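You operate a simulated robot arm through the tools that you are given. There is no shell and no other tool.

You are at the controls of a simulated two-armed robot. One attempt, no reset.

TASK
Press the bushing into the yellow-marked block to the stand-out printed on it, then draw the slide out.
Fine: set the depth stop; hands clear of the ram.
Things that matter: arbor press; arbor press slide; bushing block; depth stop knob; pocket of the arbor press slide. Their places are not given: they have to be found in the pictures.

It is judged by the outcome, as a careful person would: the job done as asked, and still so three seconds after it is handed in. It fails if anything else is knocked over, pushed out of place, dropped, spilled or broken.

THE ROBOT
Two 7-joint arms with two-finger parallel grippers on one trunk that stands fixed in place. Base frame: the origin is at the foot of the trunk, x ahead of it, y to its left, z up. Readings come in m, degrees, newtons and seconds.
The left shoulder is at [0.024, 0.174, 1.46], the right one opposite. With the tool pointing down near the work surface each hand reaches from about 0.1 to 0.58 m from the base axis, measured 20 degrees to its own side. Payload 3.6 kg a hand.
The TCP of each hand is the grasp point between the finger pads, 0.03 m short of the fingertips. In the tool frame z runs along the fingers and y along their closing line. Largest opening 0.11 m; finger width 0.02, thickness 0.01; the body of the gripper, 0.048 by 0.112 m, starts 0.055 m behind the TCP.
Orientation is that of the tool frame in the base frame, as a unit quaternion [x, y, z, w]. With the fingers straight down and closing along the base's y, the tool's x points along the base's -x, its y along +y and its z along -z.

THE INTERFACE
- The arms move only by the tool move_arm. It takes "left_moves", "right_moves" or both (then of equal length, played together; a hand with none holds still); each is a list of rows, each a list of 7 numbers: the shift along the tool's x, y, z in m, then the turn, a rotation vector about the tool's x, y, z in degrees, then the opening, from 0 (shut) to 1 (fully open). In form: [[x, y, z, ax, ay, az, gripper], ...]. A call has 1 to 20 rows; each row is the pose to reach, as a shift and turn from the pose commanded when the call began, along the tool's axes at that moment. A row lasts 0.2 s, in which the tool goes at most 0.05 m and 8.6 degrees; a call with a longer step from one row to the next is refused whole, and so is a gripper value outside its range. A pose out of reach is approached as far as the arm can. The call stops where the force on the tool passes 90 N (or 10 N more than at its start, if that is more) or the arm is blocked; 0.2 s more then pass. The fingers move at their own pace (about 0.153 m/s each) and stop on an object; they squeeze with about 34 N. The grip force told is the motor's: it shows also when the fingers shut on nothing. Time passes only in rows, and 0.2 s behind the last, so rows that repeat a pose let the fingers close. It gives the time, the measured TCP pose, the force on the tool (base axes), the opening and the grip force at its end, in the units of the frame above (readings bear some noise), with the torque about the TCP (base axes, N m) and any sound that the robot's microphone picked up.
- Cameras (640 x 400 px; columns grow to the right, rows downward): "scene" is now at [0.0914, 0.0402, 1.6304]; the picture's right is [0.45, -0.89, 0.00], its down [-0.53, -0.27, -0.80] and it looks along [0.72, 0.36, -0.60] (base axes); focal length 249 px, centre (320, 200). "left" rides on the left gripper at [0.073, -0.017, -0.103] in its tool frame; the picture's right is [0.23, 0.97, 0.00], its down [-0.76, 0.18, -0.62] and it looks along [-0.61, 0.14, 0.78] (tool axes); focal length 222 px, centre (320, 200). "right" rides on the right gripper at [0.073, 0.017, -0.103] in its tool frame; the picture's right is [-0.23, 0.97, 0.00], its down [-0.76, -0.18, -0.62] and it looks along [-0.61, -0.14, 0.78] (tool axes); focal length 222 px, centre (320, 200).
- get_image(camera): a new picture of that camera. The clock stands still meanwhile.
- lift_body(by): moves the trunk up (or, below 0, down) by that many m; the arms and the scene camera ride with it, the base frame stays. It gives what a move gives, with no picture.
- head_to(pan, tilt): turns the head with the scene camera to pan (to the left, within 86 degrees either way) and tilt (down, from -29 to 69), counted from straight ahead of the robot (the tilt from the chest, where the trunk bows). It gives what a move gives.
- point_at(camera, pixels): for up to 12 pixels [column, row] of the newest picture of that camera ("zoom" is the newest enlarged one), the place [x, y, z] in the base frame of the surface seen there, good to about 0.003 m. The clock stands still meanwhile.
- inspect(camera, box): a new picture of the part [left, top, right, bottom] of that camera's present view, enlarged. The clock stands still meanwhile.
- job_done(): hands the job in; it is judged then, once.

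Leave the grippers open and the arms clear of the work at the hand-in unless told otherwise.

The tools are called after "Request:" as a command line: name --argument value ..., lists and objects as JSON in quotes. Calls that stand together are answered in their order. move_arm: Moves the arms, as the interface text tells. Its arguments: {"type":"object","properties":{"left_moves":{"type":"array","items":{"type":"array","items":{"type":"number"}}},"right_moves":{"type":"array","items":{"type":"array","items":{"type":"number"}}}},"required":[]} The other tools are called the same way: lift_body (by) moves the trunk up or down; head_to (pan, tilt) turns the head that bears the scene camera; get_image (camera) takes a picture; point_at (camera, pixels) gives the place of the surface under pixels of a picture; inspect (camera, box) takes an enlarged picture of a part of a camera's view; job_done () hands the job in.

At the start:

```text
t: 0.0
left_eef_pos: [0.3203, 0.3585, 1.465]
left_tool_rot: [-0.001, 1.0, 0.0, 0.0]
left_ft_force: [-0.1, 0.1, -0.2]
left_ft_torque: [-0.01, 0.0, -0.02]
left_opening: 0.1101
left_finger_force: 0.1
right_eef_pos: [0.3435, 0.0504, 1.4988]
right_tool_rot: [0.001, 1.0, 0.0, -0.001]
right_ft_force: [0.6, 0.1, -0.5]
right_ft_torque: [0.0, 0.02, 0.02]
right_opening: 0.1102
right_finger_force: 0.0
trunk travel left (down, up): [-0.573, 0.19]
head pan, tilt (commanded): [26.6, 36.5]
```

scene: 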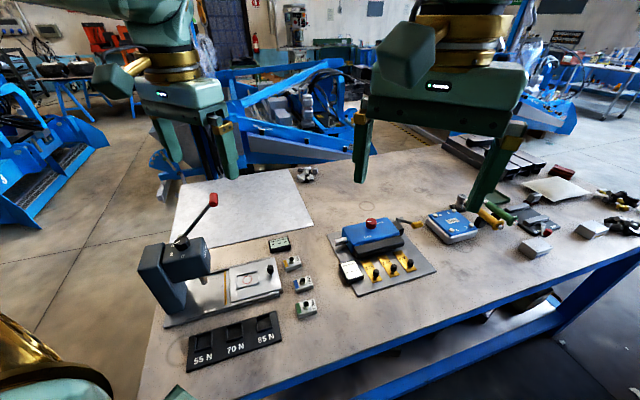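
right: 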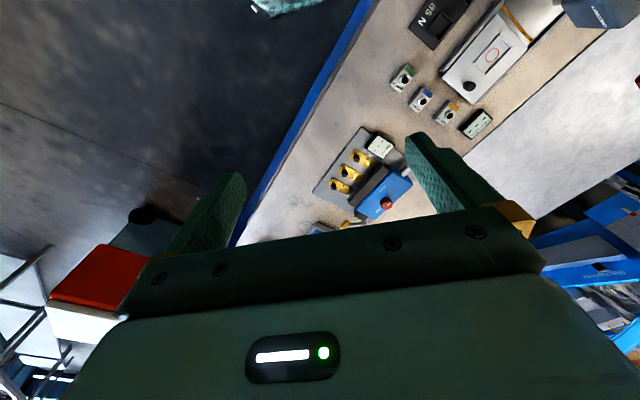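
left: 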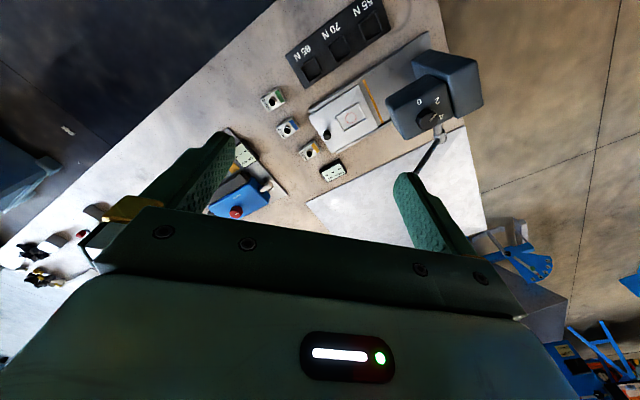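

I see the arbor press at left (column 175, row 270), its slide with a pocket (250, 280), three small blocks (290, 263), (303, 285), (306, 308), a card (280, 243), and a tray marked 55 N, 70 N, 85 N. I'll enlarge these areas.

Request:
inspect --camera "scene" --box '[130, 180, 330, 305]'

Request:
inspect --camera "scene" --box '[260, 225, 330, 325]'

Request:
inspect --camera "left" --box '[250, 0, 500, 190]'

Request:
inspect --camera "right" --box '[380, 0, 600, 150]'

```text
3.20 times, centred on (230, 242) of scene
```

zoom: 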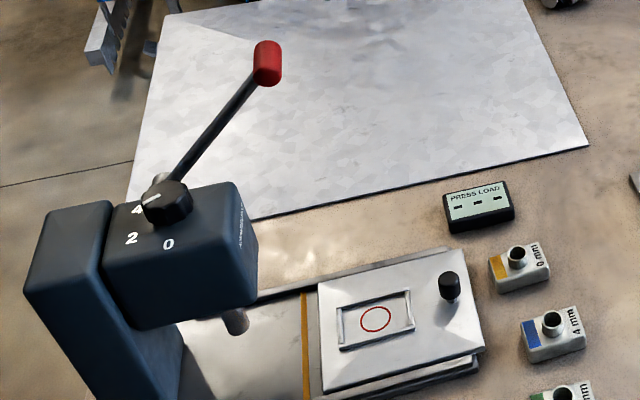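

```text
4.00 times, centred on (295, 275) of scene
```

zoom: 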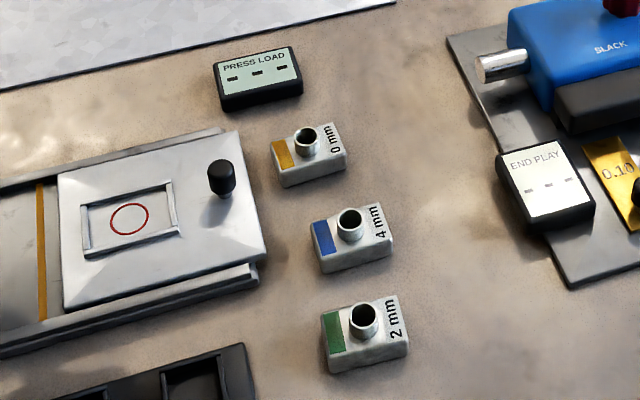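

```text
2.11 times, centred on (375, 95) of left
```

zoom: 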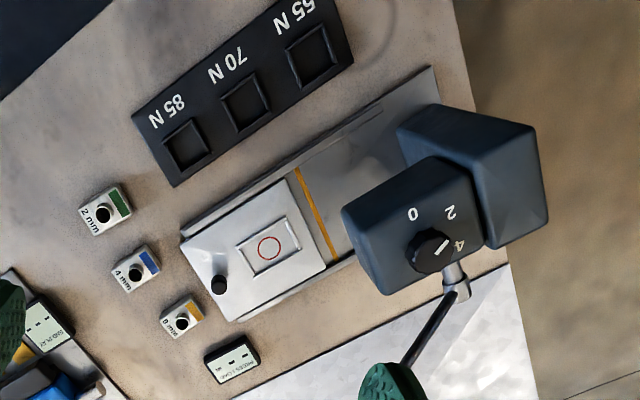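

```text
2.67 times, centred on (490, 75) of right
```

zoom: 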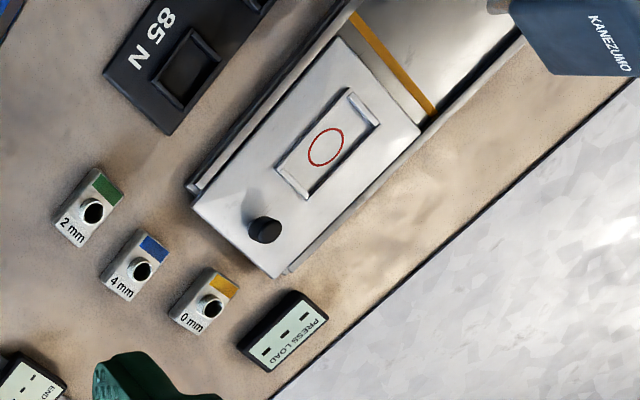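

The yellow-marked block reads "0 mm"; the knob on the press head has a scale 0/2/4 and appears to point at 4. Now I'll turn the head to centre the press for better pixels.

Request:
head_to --pan 45 --tilt 50

Request:
get_image --camera "scene"

```text
t: 0.8
left_eef_pos: [0.3197, 0.3607, 1.4656]
left_tool_rot: [-0.001, 1.0, 0.0, 0.0]
left_ft_force: [-0.3, 0.6, 1.0]
left_ft_torque: [-0.04, 0.01, -0.03]
left_opening: 0.1103
left_finger_force: 0.0
right_eef_pos: [0.3451, 0.0505, 1.4994]
right_tool_rot: [0.001, 1.0, 0.0, -0.001]
right_ft_force: [0.3, -0.6, 1.1]
right_ft_torque: [0.02, -0.02, 0.0]
right_opening: 0.1099
right_finger_force: 0.1
trunk travel left (down, up): [-0.573, 0.19]
head pan, tilt (commanded): [45.0, 50.0]
```

```text
taken
```

scene: 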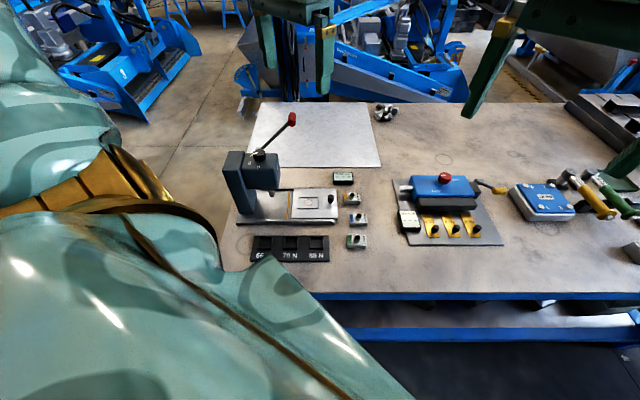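

The press is now at about (250, 185), slide pocket (308, 202), yellow block (352, 199). I'll enlarge and measure.

Request:
inspect --camera "scene" --box '[210, 100, 390, 212]'

Request:
inspect --camera "scene" --box '[280, 165, 376, 225]'

```text
3.56 times, centred on (300, 156) of scene
```

zoom: 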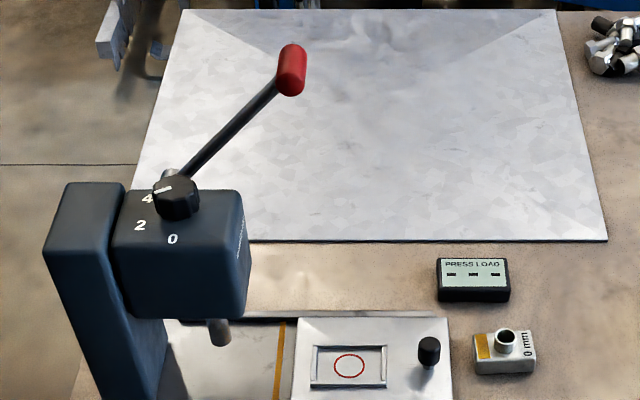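

```text
6.67 times, centred on (328, 195) of scene
```

zoom: 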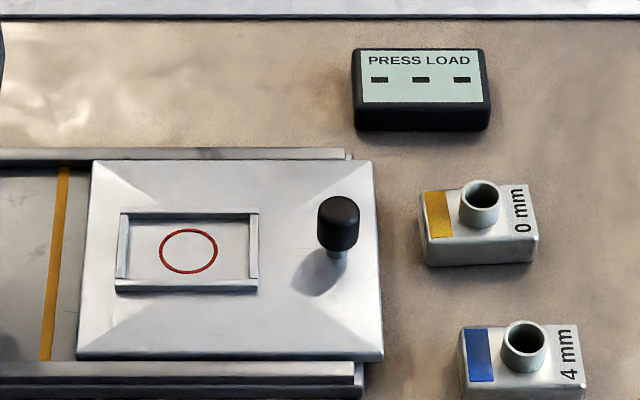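

I'll measure points on the yellow block, pocket, slide and slide knob in this zoom.

Request:
point_at --camera "zoom" --pixels '[[430, 240], [534, 232], [528, 190], [428, 195], [188, 250], [128, 222], [248, 222], [128, 275], [248, 275], [338, 205], [95, 165], [368, 168]]'

Request:
point_at --camera "zoom" --pixels '[[80, 350], [378, 350], [480, 184], [480, 215], [462, 190], [497, 190], [60, 250], [45, 350], [65, 170], [560, 200], [425, 262], [188, 286]]'

```text
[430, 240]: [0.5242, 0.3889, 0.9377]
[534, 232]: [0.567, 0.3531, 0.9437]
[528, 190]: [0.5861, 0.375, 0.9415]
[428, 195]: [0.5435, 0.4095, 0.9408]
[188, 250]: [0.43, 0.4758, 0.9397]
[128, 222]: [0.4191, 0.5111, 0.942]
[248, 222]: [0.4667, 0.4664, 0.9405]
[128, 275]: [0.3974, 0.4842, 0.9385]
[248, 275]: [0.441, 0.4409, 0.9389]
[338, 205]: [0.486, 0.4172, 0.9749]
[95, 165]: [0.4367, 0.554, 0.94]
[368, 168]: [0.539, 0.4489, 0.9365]
```

```text
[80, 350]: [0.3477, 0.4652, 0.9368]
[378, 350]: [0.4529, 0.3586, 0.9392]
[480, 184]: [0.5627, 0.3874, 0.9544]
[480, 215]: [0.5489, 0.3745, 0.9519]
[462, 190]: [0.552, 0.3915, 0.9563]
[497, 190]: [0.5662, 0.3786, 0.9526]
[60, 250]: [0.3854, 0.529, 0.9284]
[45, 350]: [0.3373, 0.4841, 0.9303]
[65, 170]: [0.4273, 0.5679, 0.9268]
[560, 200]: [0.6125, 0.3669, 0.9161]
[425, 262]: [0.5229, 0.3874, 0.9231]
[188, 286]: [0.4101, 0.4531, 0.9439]
```

Now the press itself: head, knob, ram, lever. I'll enlarge that part and measure.

Request:
inspect --camera "scene" --box '[212, 100, 312, 162]'

Request:
point_at --camera "zoom" --pixels '[[510, 125], [510, 90], [500, 180], [440, 250], [360, 330], [340, 360], [300, 385], [350, 385], [385, 375], [315, 350], [335, 300], [400, 290]]'

Request:
inspect --camera "scene" --box '[216, 140, 296, 190]'

```text
6.40 times, centred on (262, 131) of scene
```

zoom: 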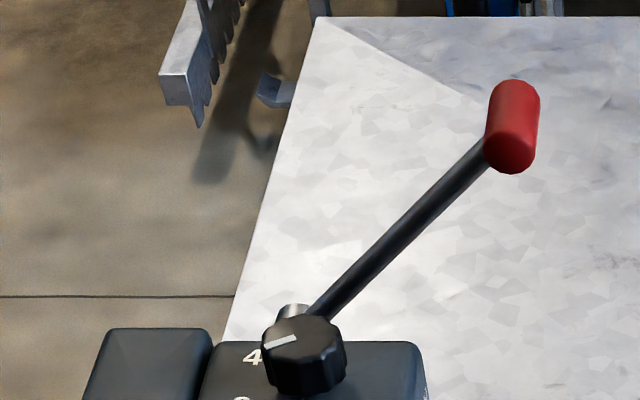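

```text
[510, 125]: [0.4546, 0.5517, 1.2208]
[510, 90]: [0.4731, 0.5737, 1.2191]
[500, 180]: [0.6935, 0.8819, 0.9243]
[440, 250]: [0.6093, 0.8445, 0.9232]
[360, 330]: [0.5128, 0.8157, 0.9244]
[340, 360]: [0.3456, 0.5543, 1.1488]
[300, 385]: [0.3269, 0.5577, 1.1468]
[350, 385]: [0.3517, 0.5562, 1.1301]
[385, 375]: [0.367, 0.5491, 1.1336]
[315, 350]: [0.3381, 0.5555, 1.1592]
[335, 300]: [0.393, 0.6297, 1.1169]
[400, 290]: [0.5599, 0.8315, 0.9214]
```

```text
8.00 times, centred on (256, 165) of scene
```

zoom: 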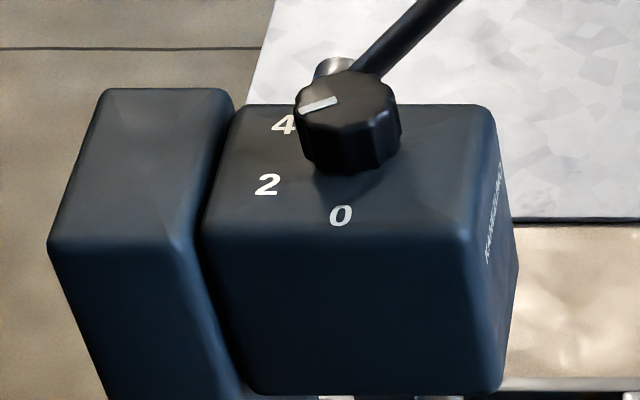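

I'll measure the knob, the digits 0/2/4 and head corners in this zoom.

Request:
point_at --camera "zoom" --pixels '[[345, 105], [345, 80], [300, 108], [385, 95], [340, 216], [267, 185], [282, 126], [320, 105], [470, 120], [460, 235], [215, 225], [240, 115]]'

Request:
point_at --camera "zoom" --pixels '[[330, 68], [355, 150], [390, 70], [425, 30], [335, 104], [305, 108], [350, 300], [480, 370], [250, 370], [120, 100], [70, 240], [180, 240]]'

```text
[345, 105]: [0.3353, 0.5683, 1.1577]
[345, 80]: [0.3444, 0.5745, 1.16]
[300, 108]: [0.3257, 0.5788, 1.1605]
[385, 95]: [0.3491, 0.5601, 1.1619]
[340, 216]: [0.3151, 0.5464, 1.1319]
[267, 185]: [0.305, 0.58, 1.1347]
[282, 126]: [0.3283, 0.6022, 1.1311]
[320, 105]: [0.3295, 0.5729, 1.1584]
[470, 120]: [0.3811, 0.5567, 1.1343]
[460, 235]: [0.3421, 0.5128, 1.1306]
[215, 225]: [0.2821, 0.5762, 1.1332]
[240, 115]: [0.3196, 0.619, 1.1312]
```

```text
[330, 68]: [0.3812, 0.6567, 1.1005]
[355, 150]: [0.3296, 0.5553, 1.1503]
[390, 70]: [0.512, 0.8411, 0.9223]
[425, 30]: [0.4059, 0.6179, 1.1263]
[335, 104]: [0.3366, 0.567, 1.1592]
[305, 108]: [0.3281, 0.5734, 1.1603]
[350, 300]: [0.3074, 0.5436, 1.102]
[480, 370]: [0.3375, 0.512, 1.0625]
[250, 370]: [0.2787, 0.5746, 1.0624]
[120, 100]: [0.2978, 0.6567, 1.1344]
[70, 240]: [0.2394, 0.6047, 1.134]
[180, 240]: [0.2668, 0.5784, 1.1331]
```

The depth-stop knob is at about (0.337, 0.569), top z 1.16; the digits 0, 2, 4 lie around it. Before lowering the trunk I check how low and where the left arm's elbow lies, using the scene picture pixels on the teal arm.

Request:
get_image --camera "scene"

Request:
point_at --camera "scene" --pixels '[[50, 110], [100, 170], [60, 230], [140, 220], [200, 230], [180, 300], [250, 300], [300, 350], [60, 330], [220, 240], [110, 150], [20, 160]]'

Request:
get_image --camera "left"

```text
taken
```

scene: 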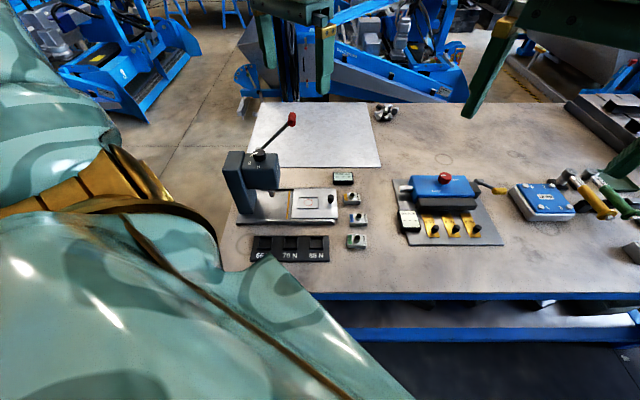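

```text
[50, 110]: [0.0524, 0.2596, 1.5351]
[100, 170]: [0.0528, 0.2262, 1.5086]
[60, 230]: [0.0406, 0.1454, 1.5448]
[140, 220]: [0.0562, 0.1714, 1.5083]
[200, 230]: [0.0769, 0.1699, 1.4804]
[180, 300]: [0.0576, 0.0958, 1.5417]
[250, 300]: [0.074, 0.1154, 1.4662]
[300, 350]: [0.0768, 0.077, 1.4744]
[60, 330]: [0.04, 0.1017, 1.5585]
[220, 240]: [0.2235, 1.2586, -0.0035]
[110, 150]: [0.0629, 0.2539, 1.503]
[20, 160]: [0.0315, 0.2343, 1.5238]
```

```text
taken
```

left: 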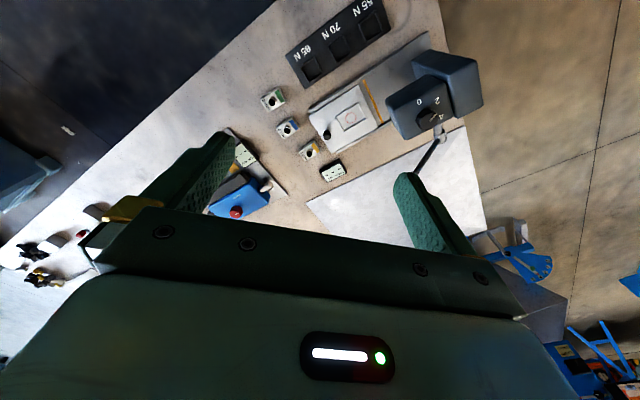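

I'll pan the head further left to see the elbow before lowering.

Request:
head_to --pan 75 --tilt 35

Request:
get_image --camera "scene"

```text
t: 1.8
left_eef_pos: [0.3206, 0.3596, 1.4646]
left_tool_rot: [-0.001, 1.0, 0.0, 0.001]
left_ft_force: [-0.9, 0.6, -0.5]
left_ft_torque: [0.03, -0.01, -0.01]
left_opening: 0.1101
left_finger_force: 0.0
right_eef_pos: [0.3447, 0.0505, 1.4983]
right_tool_rot: [0.0, 1.0, 0.0, -0.001]
right_ft_force: [0.2, -0.4, -0.1]
right_ft_torque: [-0.04, 0.01, 0.02]
right_opening: 0.1098
right_finger_force: 0.0
trunk travel left (down, up): [-0.573, 0.19]
head pan, tilt (commanded): [75.0, 35.0]
```

```text
taken
```

scene: 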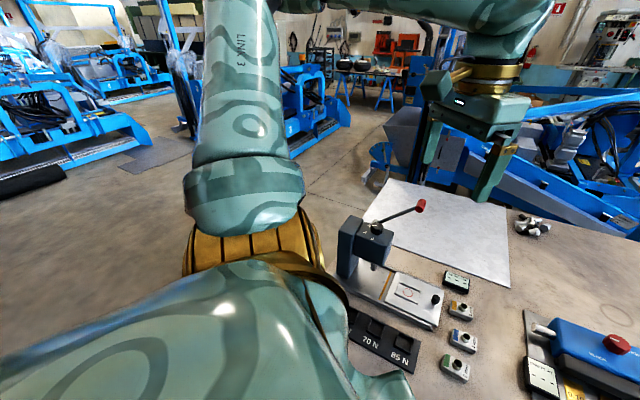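

The elbow is high and the arm clear of the press, so lowering is safe. The hands' tips would go to about z 1.2, with nothing under them. I lower the trunk by 0.22 m.

Request:
lift_body --by -0.22

Request:
head_to --pan 48 --tilt 45

Request:
get_image --camera "scene"

Request:
get_image --camera "left"

```text
t: 4.1
left_eef_pos: [0.3208, 0.3595, 1.2445]
left_tool_rot: [-0.001, 1.0, 0.001, 0.003]
left_ft_force: [0.5, 0.0, 0.3]
left_ft_torque: [-0.02, -0.01, 0.0]
left_opening: 0.1098
left_finger_force: 0.1
right_eef_pos: [0.3433, 0.0522, 1.2789]
right_tool_rot: [0.0, 1.0, 0.0, 0.0]
right_ft_force: [0.0, -0.2, 0.0]
right_ft_torque: [0.0, 0.01, 0.02]
right_opening: 0.1102
right_finger_force: 0.1
trunk travel left (down, up): [-0.353, 0.41]
head pan, tilt (commanded): [75.0, 35.0]
```

```text
t: 5.0
left_eef_pos: [0.3209, 0.3591, 1.2437]
left_tool_rot: [-0.001, 1.0, 0.001, 0.002]
left_ft_force: [-0.9, 0.2, 0.7]
left_ft_torque: [0.01, 0.01, 0.01]
left_opening: 0.1101
left_finger_force: 0.1
right_eef_pos: [0.344, 0.0504, 1.2791]
right_tool_rot: [0.0, 1.0, 0.0, -0.001]
right_ft_force: [-0.8, 0.0, 0.0]
right_ft_torque: [0.0, 0.01, 0.0]
right_opening: 0.1098
right_finger_force: 0.1
trunk travel left (down, up): [-0.353, 0.41]
head pan, tilt (commanded): [48.0, 45.0]
```

```text
taken
```

scene: 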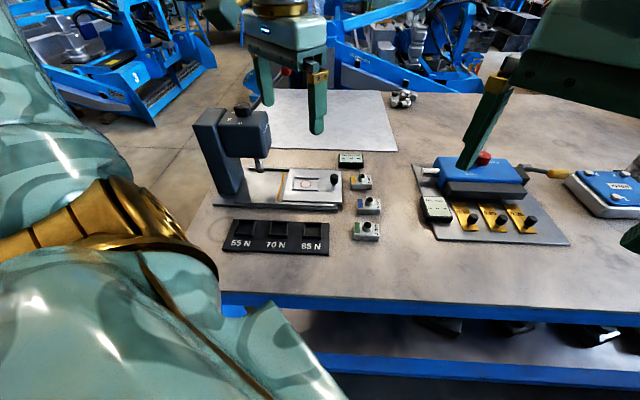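

```text
taken
```

left: 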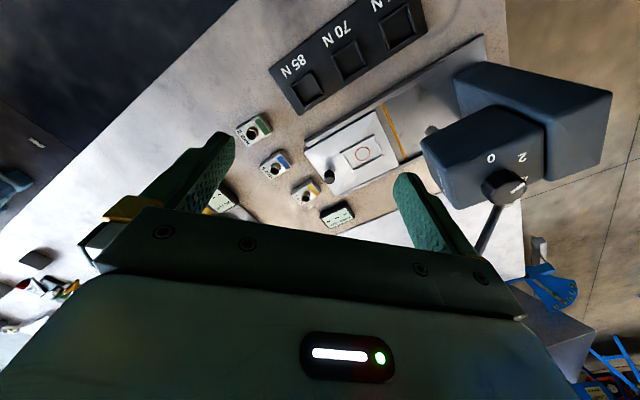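

The left hand camera sees the press head and the ram under it at (432, 130). I enlarge both.

Request:
inspect --camera "left" --box '[400, 60, 620, 197]'

Request:
inspect --camera "scene" --box '[190, 95, 350, 195]'

```text
2.91 times, centred on (510, 128) of left
```

zoom: 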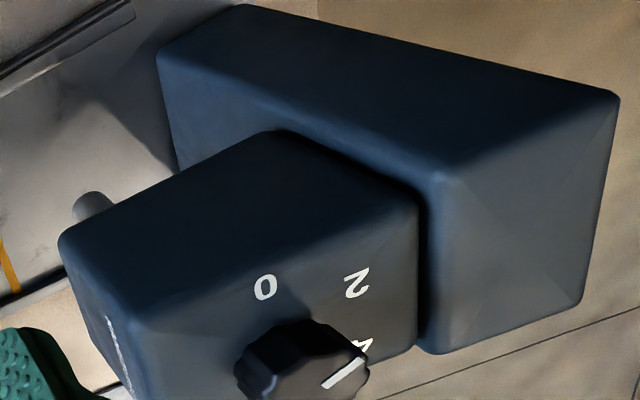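

```text
4.00 times, centred on (270, 145) of scene
```

zoom: 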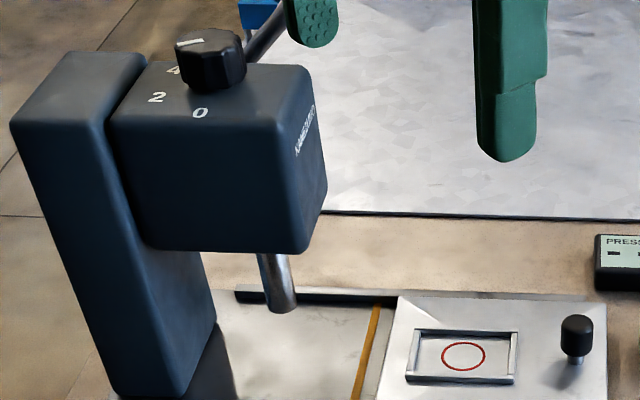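

I measure the ram tip at (284, 300), the head's lower edge, base and pocket.

Request:
point_at --camera "zoom" --pixels '[[284, 304], [280, 280], [276, 260], [150, 240], [230, 248], [300, 245], [320, 190], [290, 70], [120, 60], [210, 40], [190, 42], [462, 357]]'

Request:
point_at --camera "zoom" --pixels '[[170, 300], [210, 330], [185, 380], [300, 360], [368, 350], [420, 335], [510, 335], [578, 325], [414, 377], [510, 380], [600, 300], [400, 300]]'

```text
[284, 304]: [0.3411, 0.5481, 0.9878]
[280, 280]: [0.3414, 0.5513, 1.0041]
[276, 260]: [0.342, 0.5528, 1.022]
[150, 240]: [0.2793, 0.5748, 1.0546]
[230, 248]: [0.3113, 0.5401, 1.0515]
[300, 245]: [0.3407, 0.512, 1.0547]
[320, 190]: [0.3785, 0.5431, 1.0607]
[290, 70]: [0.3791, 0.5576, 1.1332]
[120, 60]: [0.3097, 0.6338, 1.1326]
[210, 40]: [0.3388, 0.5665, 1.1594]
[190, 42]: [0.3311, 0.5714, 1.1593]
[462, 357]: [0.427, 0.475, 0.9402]
```

```text
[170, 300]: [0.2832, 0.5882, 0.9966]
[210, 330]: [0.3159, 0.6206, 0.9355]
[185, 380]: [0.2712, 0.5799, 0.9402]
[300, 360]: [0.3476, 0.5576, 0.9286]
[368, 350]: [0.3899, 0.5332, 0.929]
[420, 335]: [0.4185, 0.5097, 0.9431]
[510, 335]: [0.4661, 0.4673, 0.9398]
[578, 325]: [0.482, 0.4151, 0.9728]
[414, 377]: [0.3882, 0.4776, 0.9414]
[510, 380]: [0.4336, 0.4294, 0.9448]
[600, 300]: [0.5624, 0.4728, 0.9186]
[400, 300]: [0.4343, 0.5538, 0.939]
```

The ram axis is near (0.345, 0.557), tip z about 0.986; the knob is at about (0.337, 0.569). I first bring the left hand above the depth-stop knob at z 1.25 (tips well above the knob's 1.16 and the body above the lever grip's 1.235), turning it 45° so the fingers will close along the press's cross direction, opening half.

Request:
move_arm --left_moves '[[-0.0023, 0.03, -0.001, 0, 0, 6.43, 0.9], [-0.0046, 0.06, -0.002, 0, 0, 12.86, 0.8], [-0.0069, 0.09, -0.003, 0, 0, 19.29, 0.7], [-0.0091, 0.12, -0.0035, 0, 0, 25.71, 0.6], [-0.0114, 0.15, -0.004, 0, 0, 32.14, 0.5], [-0.0137, 0.18, -0.005, 0, 0, 38.57, 0.5], [-0.016, 0.21, -0.006, 0, 0, 45, 0.5], [-0.016, 0.21, -0.006, 0, 0, 45, 0.5]]'

Request:
get_image --camera "left"

Request:
get_image --camera "scene"

```text
t: 6.8
left_eef_pos: [0.336, 0.5717, 1.251]
left_tool_rot: [0.383, 0.924, 0.002, 0.002]
left_ft_force: [0.1, -0.2, 1.0]
left_ft_torque: [0.01, 0.01, -0.01]
left_opening: 0.0551
left_finger_force: 0.1
right_eef_pos: [0.3441, 0.049, 1.2785]
right_tool_rot: [0.0, 1.0, -0.001, 0.0]
right_ft_force: [-1.4, -0.8, 0.0]
right_ft_torque: [-0.02, 0.0, -0.02]
right_opening: 0.11
right_finger_force: 0.1
trunk travel left (down, up): [-0.353, 0.41]
head pan, tilt (commanded): [48.0, 45.0]
```

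```text
taken
```

left: 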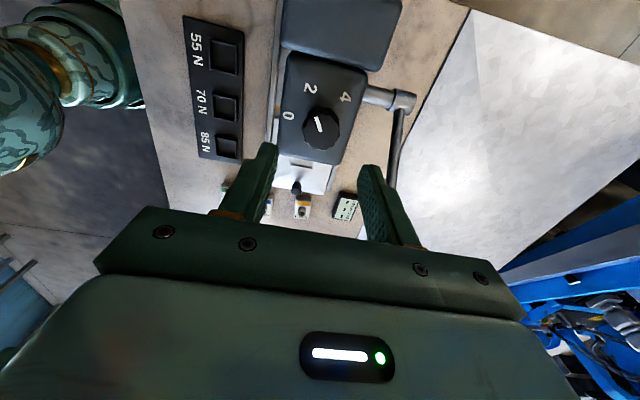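

```text
taken
```

scene: 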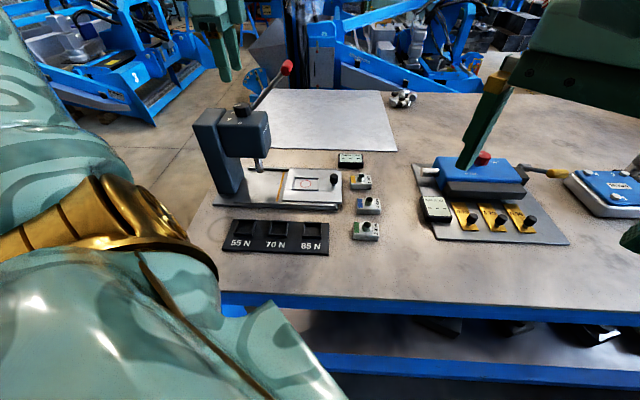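

The knob is at (321, 127) of the left picture. I enlarge it.

Request:
inspect --camera "left" --box '[250, 40, 430, 190]'

Request:
inspect --camera "left" --box '[270, 70, 370, 170]'

```text
2.67 times, centred on (340, 115) of left
```

zoom: 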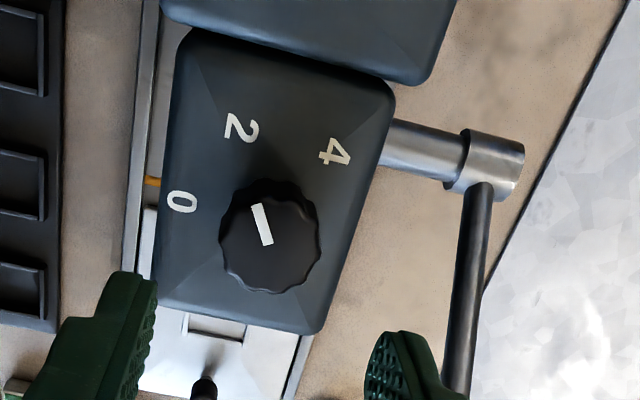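

```text
4.00 times, centred on (320, 120) of left
```

zoom: 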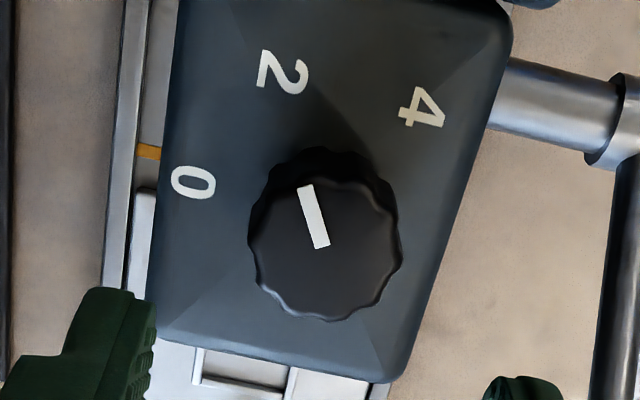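

I measure the pointer ends (306,190),(320,244), knob rim points, and digits 0 (193,183), 2 (283,73), 4 (422,107).

Request:
point_at --camera "zoom" --pixels '[[307, 192], [320, 243], [193, 183], [283, 73], [422, 107], [258, 240], [390, 245], [325, 310], [325, 185], [326, 245], [620, 110], [625, 200]]'

Request:
point_at --camera "zoom" --pixels '[[270, 205], [380, 200], [280, 300], [375, 295], [307, 186], [305, 192], [322, 246], [180, 20], [160, 330], [395, 375], [505, 40], [560, 105]]'

```text
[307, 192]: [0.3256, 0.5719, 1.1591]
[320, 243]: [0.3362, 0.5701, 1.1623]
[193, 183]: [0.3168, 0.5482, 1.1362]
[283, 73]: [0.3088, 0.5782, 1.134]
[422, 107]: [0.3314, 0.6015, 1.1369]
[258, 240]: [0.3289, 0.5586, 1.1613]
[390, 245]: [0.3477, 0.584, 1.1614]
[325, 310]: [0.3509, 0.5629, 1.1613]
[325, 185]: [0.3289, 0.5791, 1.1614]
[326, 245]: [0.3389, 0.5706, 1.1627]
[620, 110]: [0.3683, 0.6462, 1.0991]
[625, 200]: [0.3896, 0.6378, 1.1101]
```

```text
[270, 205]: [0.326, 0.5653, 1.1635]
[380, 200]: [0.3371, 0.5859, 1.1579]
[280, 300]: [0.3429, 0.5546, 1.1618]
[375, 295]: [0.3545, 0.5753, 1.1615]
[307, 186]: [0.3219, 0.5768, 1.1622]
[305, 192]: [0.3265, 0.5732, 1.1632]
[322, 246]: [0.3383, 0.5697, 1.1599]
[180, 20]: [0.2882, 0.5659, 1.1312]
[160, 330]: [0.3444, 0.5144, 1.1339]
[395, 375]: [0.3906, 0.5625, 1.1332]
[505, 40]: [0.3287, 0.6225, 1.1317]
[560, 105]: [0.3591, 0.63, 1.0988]
```

The pointer of the knob points at about 208° (in the press's plan frame), the digits lie at about 270° (0), 209° (2) and 149° (4): so it stands at 2 mm and must turn about 60° counter-clockwise seen from above to 0. The knob centre is (0.338, 0.570), the TCP 2.5 mm off along the slide direction. I shift that and go down so that the fingertips end ~4 mm above the head's top.

Request:
move_arm --left_moves '[[-0.0025, 0, 0.02, 0, 0, 0, 0.5], [-0.0025, 0, 0.045, 0, 0, 0, 0.5], [-0.0025, 0, 0.065, 0, 0, 0, 0.5], [-0.0025, 0, 0.078, 0, 0, 0, 0.5], [-0.0025, 0, 0.083, 0, 0, 0, 0.5], [-0.0025, 0, 0.083, 0, 0, 0, 0.5]]'

Request:
get_image --camera "left"

Request:
inspect --camera "scene" --box '[190, 60, 350, 160]'

```text
t: 8.2
left_eef_pos: [0.3399, 0.5677, 1.1673]
left_tool_rot: [0.382, 0.924, 0.001, 0.001]
left_ft_force: [-0.2, 0.5, 0.7]
left_ft_torque: [0.0, 0.0, -0.02]
left_opening: 0.0549
left_finger_force: 0.0
right_eef_pos: [0.3437, 0.052, 1.278]
right_tool_rot: [-0.001, 1.0, -0.001, -0.001]
right_ft_force: [0.0, -0.1, -0.1]
right_ft_torque: [0.0, -0.03, 0.01]
right_opening: 0.1099
right_finger_force: 0.0
trunk travel left (down, up): [-0.353, 0.41]
head pan, tilt (commanded): [48.0, 45.0]
```

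```text
taken
```

left: 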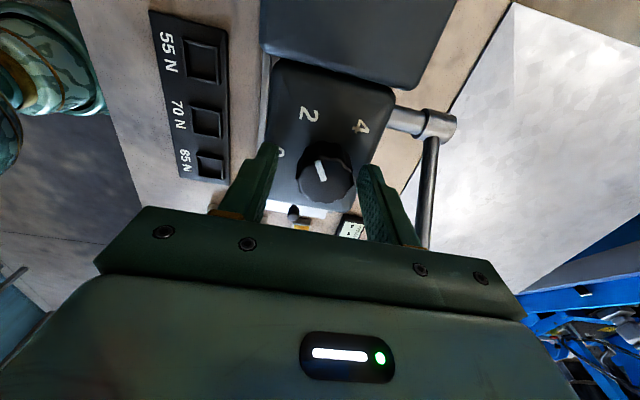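

```text
4.00 times, centred on (270, 110) of scene
```

zoom: 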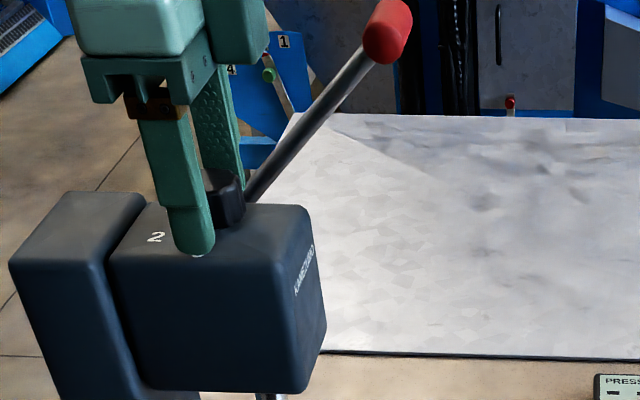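

The fingers straddle the knob. I check the centring in an enlarged left view.

Request:
inspect --camera "left" --box '[250, 110, 400, 220]'

```text
3.64 times, centred on (325, 165) of left
```

zoom: 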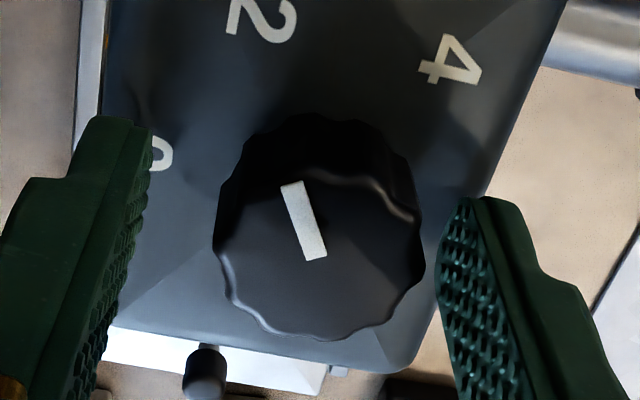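

The knob centre shows about 2.4 mm toward the column and 2 mm to the far side of the TCP. I correct by that and close on the knob.

Request:
move_arm --left_moves '[[0.0025, 0.0018, 0, 0, 0, 0, 0.5], [0.0025, 0.0018, 0, 0, 0, 0, 0.5], [0.0025, 0.0018, 0, 0, 0, 0, 0.35], [0.0025, 0.0018, 0, 0, 0, 0, 0.25], [0.0025, 0.0018, 0, 0, 0, 0, 0.15], [0.0025, 0.0018, 0, 0, 0, 0, 0.15]]'

Request:
inspect --camera "left" --box '[250, 110, 400, 220]'

```text
t: 9.6
left_eef_pos: [0.3383, 0.5707, 1.1672]
left_tool_rot: [0.383, 0.924, 0.002, 0.002]
left_ft_force: [5.1, 6.2, 3.9]
left_ft_torque: [0.11, 0.35, 0.03]
left_opening: 0.0356
left_finger_force: 45.2
right_eef_pos: [0.345, 0.051, 1.2785]
right_tool_rot: [0.0, 1.0, -0.001, 0.0]
right_ft_force: [-0.4, 0.6, -0.1]
right_ft_torque: [-0.02, 0.02, 0.01]
right_opening: 0.1099
right_finger_force: 0.1
trunk travel left (down, up): [-0.353, 0.41]
head pan, tilt (commanded): [48.0, 45.0]
```

```text
3.64 times, centred on (325, 165) of left
```

zoom: 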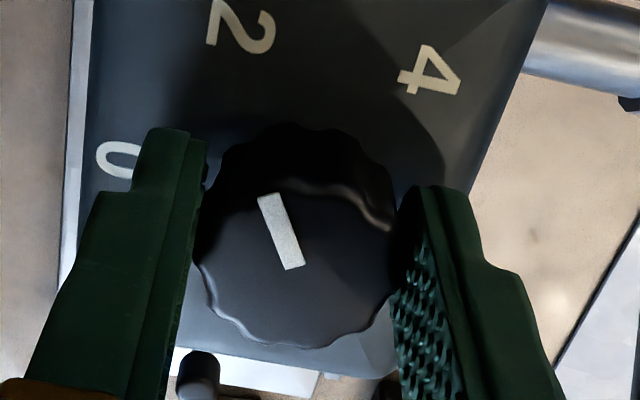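

The knob is gripped (opening 0.0356, 45 N). Now I turn it 60° counter-clockwise seen from above (tool z −60°) in 8 rows.

Request:
move_arm --left_moves '[[0, 0.0005, 0, 0, 0, -7.5, 0.15], [0, 0.0005, 0, 0, 0, -15, 0.15], [0, 0.0005, 0, 0, 0, -22.5, 0.15], [0, 0.0005, 0, 0, 0, -30, 0.15], [0, 0.0005, 0, 0, 0, -37.5, 0.15], [0, 0.0005, 0, 0, 0, -45, 0.15], [0, 0.0005, 0, 0, 0, -52.5, 0.15], [0, 0.0005, 0, 0, 0, -60, 0.15], [0, 0.0005, 0, 0, 0, -60, 0.15]]'

Request:
get_image --camera "left"

Request:
inspect --camera "left" --box '[250, 110, 400, 220]'

```text
t: 11.6
left_eef_pos: [0.3398, 0.5706, 1.1662]
left_tool_rot: [-0.133, 0.991, 0.0, 0.002]
left_ft_force: [-4.3, -12.9, -17.9]
left_ft_torque: [0.09, -0.76, -0.01]
left_opening: 0.0355
left_finger_force: 44.8
right_eef_pos: [0.344, 0.0499, 1.2793]
right_tool_rot: [-0.001, 1.0, 0.0, -0.001]
right_ft_force: [-0.1, -0.7, 0.0]
right_ft_torque: [0.0, -0.02, 0.0]
right_opening: 0.1098
right_finger_force: 0.0
trunk travel left (down, up): [-0.353, 0.41]
head pan, tilt (commanded): [48.0, 45.0]
```

```text
taken
```

left: 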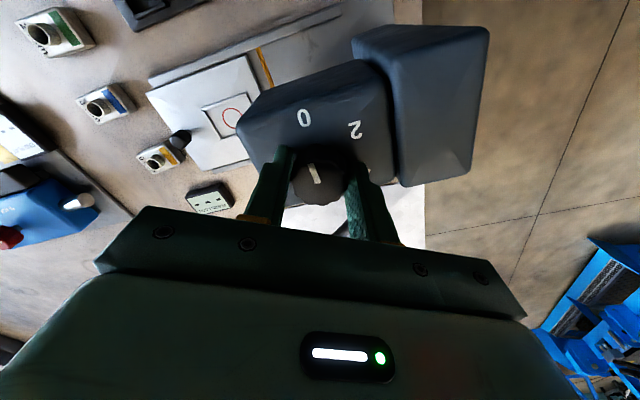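

```text
3.64 times, centred on (325, 165) of left
```

zoom: 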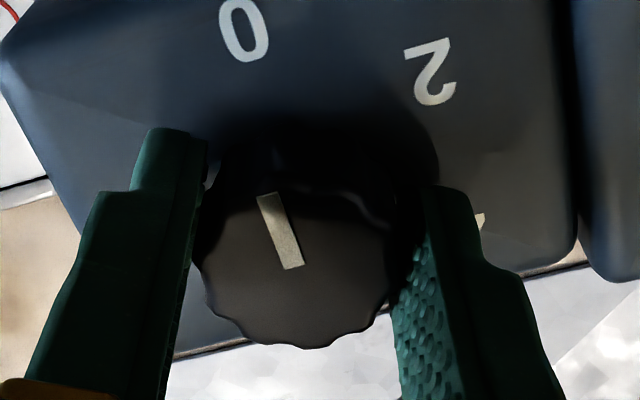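

The knob turned with the hand (the white bar stayed put between the fingers; hand turned 60.3°). I open the fingers and lift to check the pointer against the "0".

Request:
move_arm --left_moves '[[0, 0, 0, 0, 0, 0, 0.4], [0, 0, 0, 0, 0, 0, 0.5], [0, 0, -0.01, 0, 0, 0, 0.5], [0, 0, -0.04, 0, 0, 0, 0.5], [0, 0, -0.08, 0, 0, 0, 0.5], [0, 0, -0.08, 0, 0, 0, 0.5]]'

Request:
get_image --camera "left"

Request:
inspect --camera "left" --box '[250, 50, 400, 170]'

Request:
inspect --camera "scene" --box '[190, 80, 310, 155]'

```text
t: 13.0
left_eef_pos: [0.3384, 0.5712, 1.2488]
left_tool_rot: [-0.132, 0.991, 0.0, 0.003]
left_ft_force: [0.2, -0.5, -0.2]
left_ft_torque: [0.0, 0.0, 0.01]
left_opening: 0.0552
left_finger_force: 0.0
right_eef_pos: [0.3452, 0.0509, 1.279]
right_tool_rot: [0.001, 1.0, -0.001, -0.001]
right_ft_force: [-0.5, 0.0, -0.5]
right_ft_torque: [-0.02, -0.03, -0.01]
right_opening: 0.1101
right_finger_force: 0.0
trunk travel left (down, up): [-0.353, 0.41]
head pan, tilt (commanded): [48.0, 45.0]
```

```text
taken
```

left: 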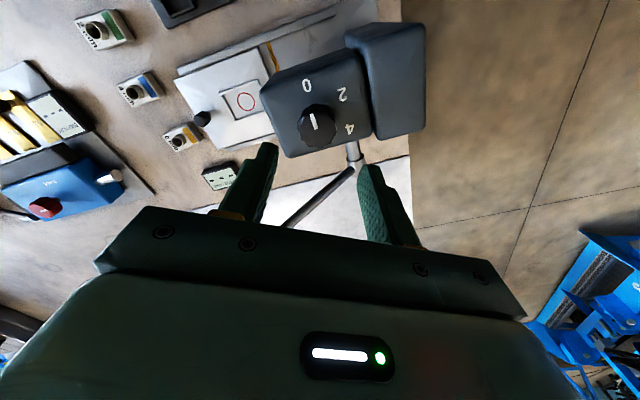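

```text
3.33 times, centred on (325, 110) of left
```

zoom: 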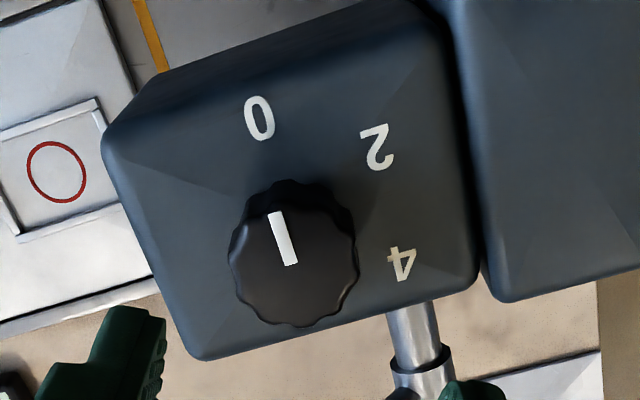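

```text
5.33 times, centred on (250, 118) of scene
```

zoom: 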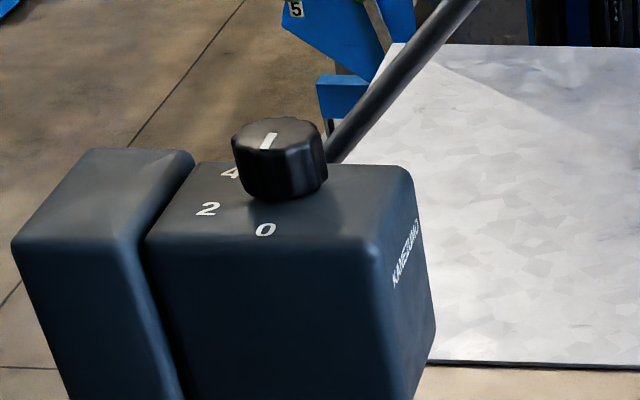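

The pointer lines up with "0" (within about 1–2°). Now to the yellow block. I travel at z 1.25 along the slide direction (clear of the lever) to over the block at about (0.555, 0.382), turning so the fingers close along the block's long side with the camera on the robot's side, then descend to z ≈ 1.11.

Request:
move_arm --left_moves '[[-0.0229, -0.0341, 0, 0, 0, -5, 0.7], [-0.0457, -0.0683, 0, 0, 0, -10, 0.7], [-0.0686, -0.1024, 0, 0, 0, -15, 0.7], [-0.0914, -0.1366, 0, 0, 0, -20, 0.7], [-0.1143, -0.1707, 0, 0, 0, -25, 0.7], [-0.1371, -0.2049, 0, 0, 0, -30, 0.7], [-0.16, -0.239, 0, 0, 0, -35, 0.7], [-0.16, -0.239, 0.045, 0, 0, -35, 0.7], [-0.16, -0.239, 0.09, 0, 0, -35, 0.7], [-0.16, -0.239, 0.135, 0, 0, -35, 0.7], [-0.16, -0.239, 0.135, 0, 0, -35, 0.7]]'

Request:
get_image --camera "left"

Request:
get_image --camera "scene"

```text
t: 15.4
left_eef_pos: [0.5541, 0.3831, 1.1123]
left_tool_rot: [-0.423, 0.906, 0.001, 0.003]
left_ft_force: [0.6, -0.6, 0.0]
left_ft_torque: [-0.01, -0.01, 0.01]
left_opening: 0.077
left_finger_force: 0.1
right_eef_pos: [0.3447, 0.0504, 1.2786]
right_tool_rot: [0.0, 1.0, 0.0, -0.001]
right_ft_force: [-1.4, 0.2, -0.8]
right_ft_torque: [0.01, 0.0, -0.02]
right_opening: 0.1098
right_finger_force: 0.0
trunk travel left (down, up): [-0.353, 0.41]
head pan, tilt (commanded): [48.0, 45.0]
```

```text
taken
```

left: 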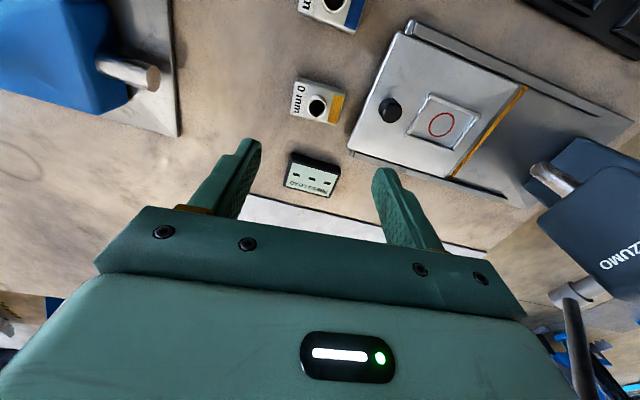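

```text
taken
```

scene: 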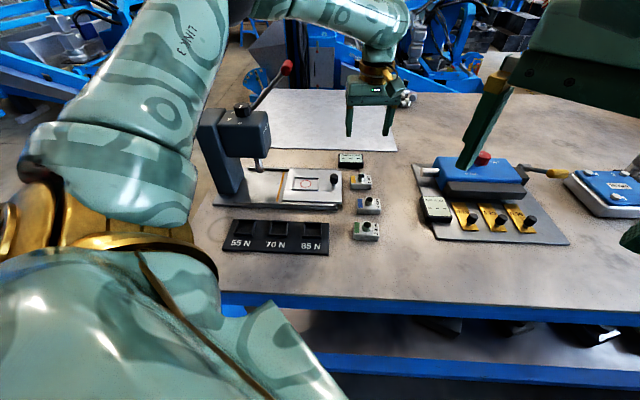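

The yellow "0 mm" block shows at (318, 102), pocket at (442, 122). I enlarge both and measure.

Request:
inspect --camera "left" --box '[270, 60, 370, 140]'

Request:
point_at --camera "zoom" --pixels '[[320, 210], [316, 245], [240, 110], [390, 150], [365, 300], [220, 270], [100, 300], [150, 130], [200, 110], [330, 180]]'

Request:
inspect --camera "left" --box '[340, 20, 560, 200]'

```text
5.00 times, centred on (320, 100) of left
```

zoom: 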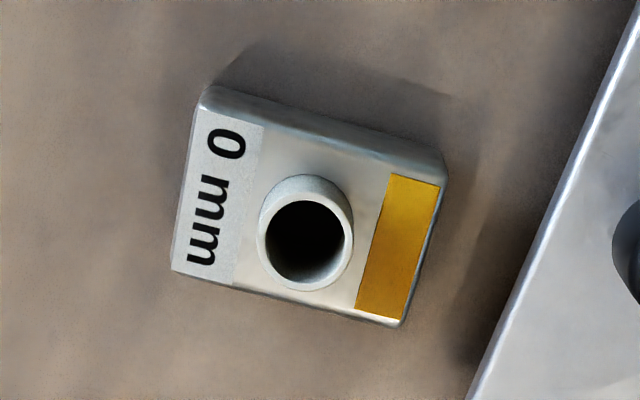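

```text
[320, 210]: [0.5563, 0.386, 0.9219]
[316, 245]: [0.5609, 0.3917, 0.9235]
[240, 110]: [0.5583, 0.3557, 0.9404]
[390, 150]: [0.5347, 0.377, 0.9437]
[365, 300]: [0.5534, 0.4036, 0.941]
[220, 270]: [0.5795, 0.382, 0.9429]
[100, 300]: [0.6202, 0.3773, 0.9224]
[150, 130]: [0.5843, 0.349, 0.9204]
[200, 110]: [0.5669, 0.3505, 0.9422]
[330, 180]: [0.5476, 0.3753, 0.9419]
```

```text
2.22 times, centred on (450, 110) of left
```

zoom: 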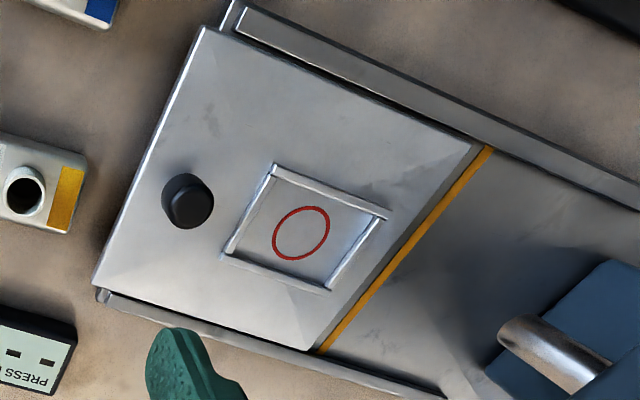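

The block is well aligned with the tool (about 140° in world), centre about 4 mm off toward the "0 mm" end. Now a closer look at the pocket.

Request:
inspect --camera "left" --box '[395, 85, 495, 160]'

Request:
point_at --camera "zoom" --pixels '[[150, 60], [410, 160], [290, 330], [60, 250], [230, 190], [160, 90], [380, 180], [270, 300], [100, 240], [300, 100], [40, 330], [450, 250]]'

```text
5.33 times, centred on (445, 122) of left
```

zoom: 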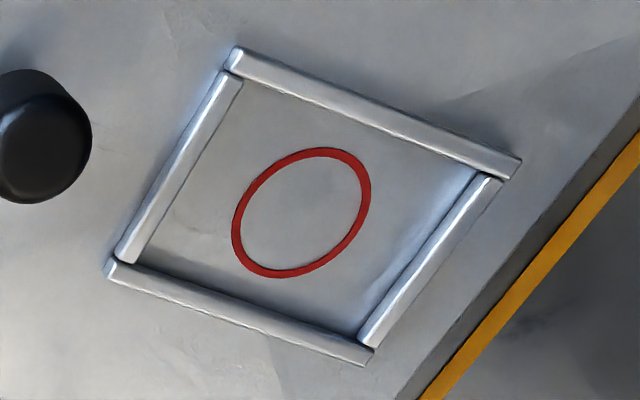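

```text
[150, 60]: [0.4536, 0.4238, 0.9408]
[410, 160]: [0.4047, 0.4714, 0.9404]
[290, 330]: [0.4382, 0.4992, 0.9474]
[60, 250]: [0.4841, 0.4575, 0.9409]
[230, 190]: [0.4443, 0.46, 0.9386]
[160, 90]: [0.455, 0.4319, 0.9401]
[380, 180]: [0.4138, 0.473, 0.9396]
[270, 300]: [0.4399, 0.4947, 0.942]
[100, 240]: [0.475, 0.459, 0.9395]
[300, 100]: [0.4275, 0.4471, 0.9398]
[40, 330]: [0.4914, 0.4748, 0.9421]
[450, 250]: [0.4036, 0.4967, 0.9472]
```

Pocket inner size is about 0.063 × 0.041 m, the block about 0.056 × 0.034 m, so a few mm of play; the pocket's long axis is turned 5° from the tool now. I centre on the block and descend first to z ≈ 1.00 for a check.

Request:
move_arm --left_moves '[[-0.0018, -0.0036, 0.03, 0, 0, 0, 0.64], [-0.0018, -0.0036, 0.07, 0, 0, 0, 0.64], [-0.0018, -0.0036, 0.105, 0, 0, 0, 0.64], [-0.0018, -0.0036, 0.11, 0, 0, 0, 0.64], [-0.0018, -0.0036, 0.11, 0, 0, 0, 0.64]]'

Request:
get_image --camera "left"

Request:
inspect --camera "scene" --box '[320, 120, 420, 200]'

```text
t: 16.6
left_eef_pos: [0.5601, 0.382, 1.0033]
left_tool_rot: [-0.424, 0.906, 0.0, 0.002]
left_ft_force: [-0.7, -0.6, -0.8]
left_ft_torque: [-0.08, -0.01, 0.01]
left_opening: 0.0705
left_finger_force: 0.0
right_eef_pos: [0.3441, 0.0499, 1.2786]
right_tool_rot: [0.0, 1.0, 0.001, 0.0]
right_ft_force: [-0.5, 0.5, -0.2]
right_ft_torque: [0.02, 0.02, 0.01]
right_opening: 0.1098
right_finger_force: 0.0
trunk travel left (down, up): [-0.353, 0.41]
head pan, tilt (commanded): [48.0, 45.0]
```

```text
taken
```

left: 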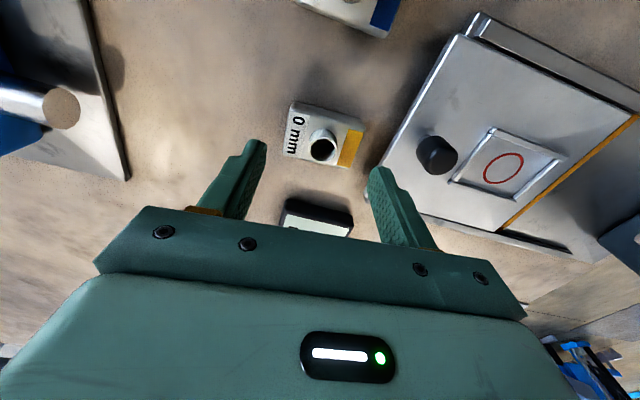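

```text
5.00 times, centred on (370, 160) of scene
```

zoom: 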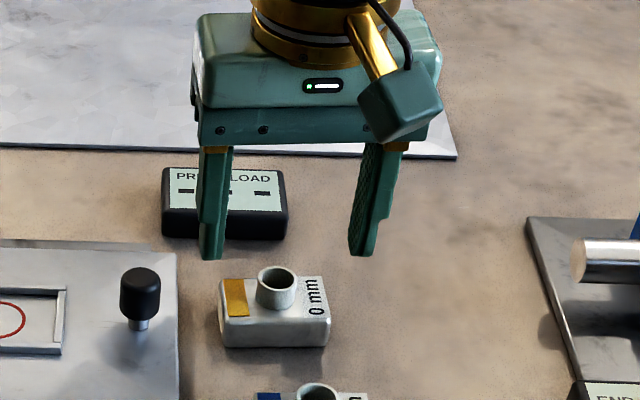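

I check centring from a closer zoom.

Request:
inspect --camera "left" --box '[260, 80, 390, 180]'

```text
4.00 times, centred on (325, 130) of left
```

zoom: 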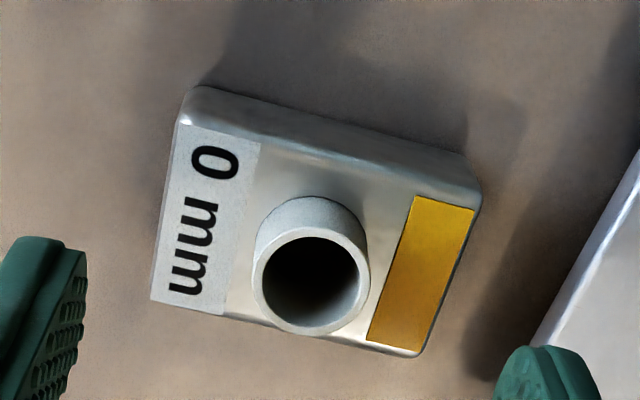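

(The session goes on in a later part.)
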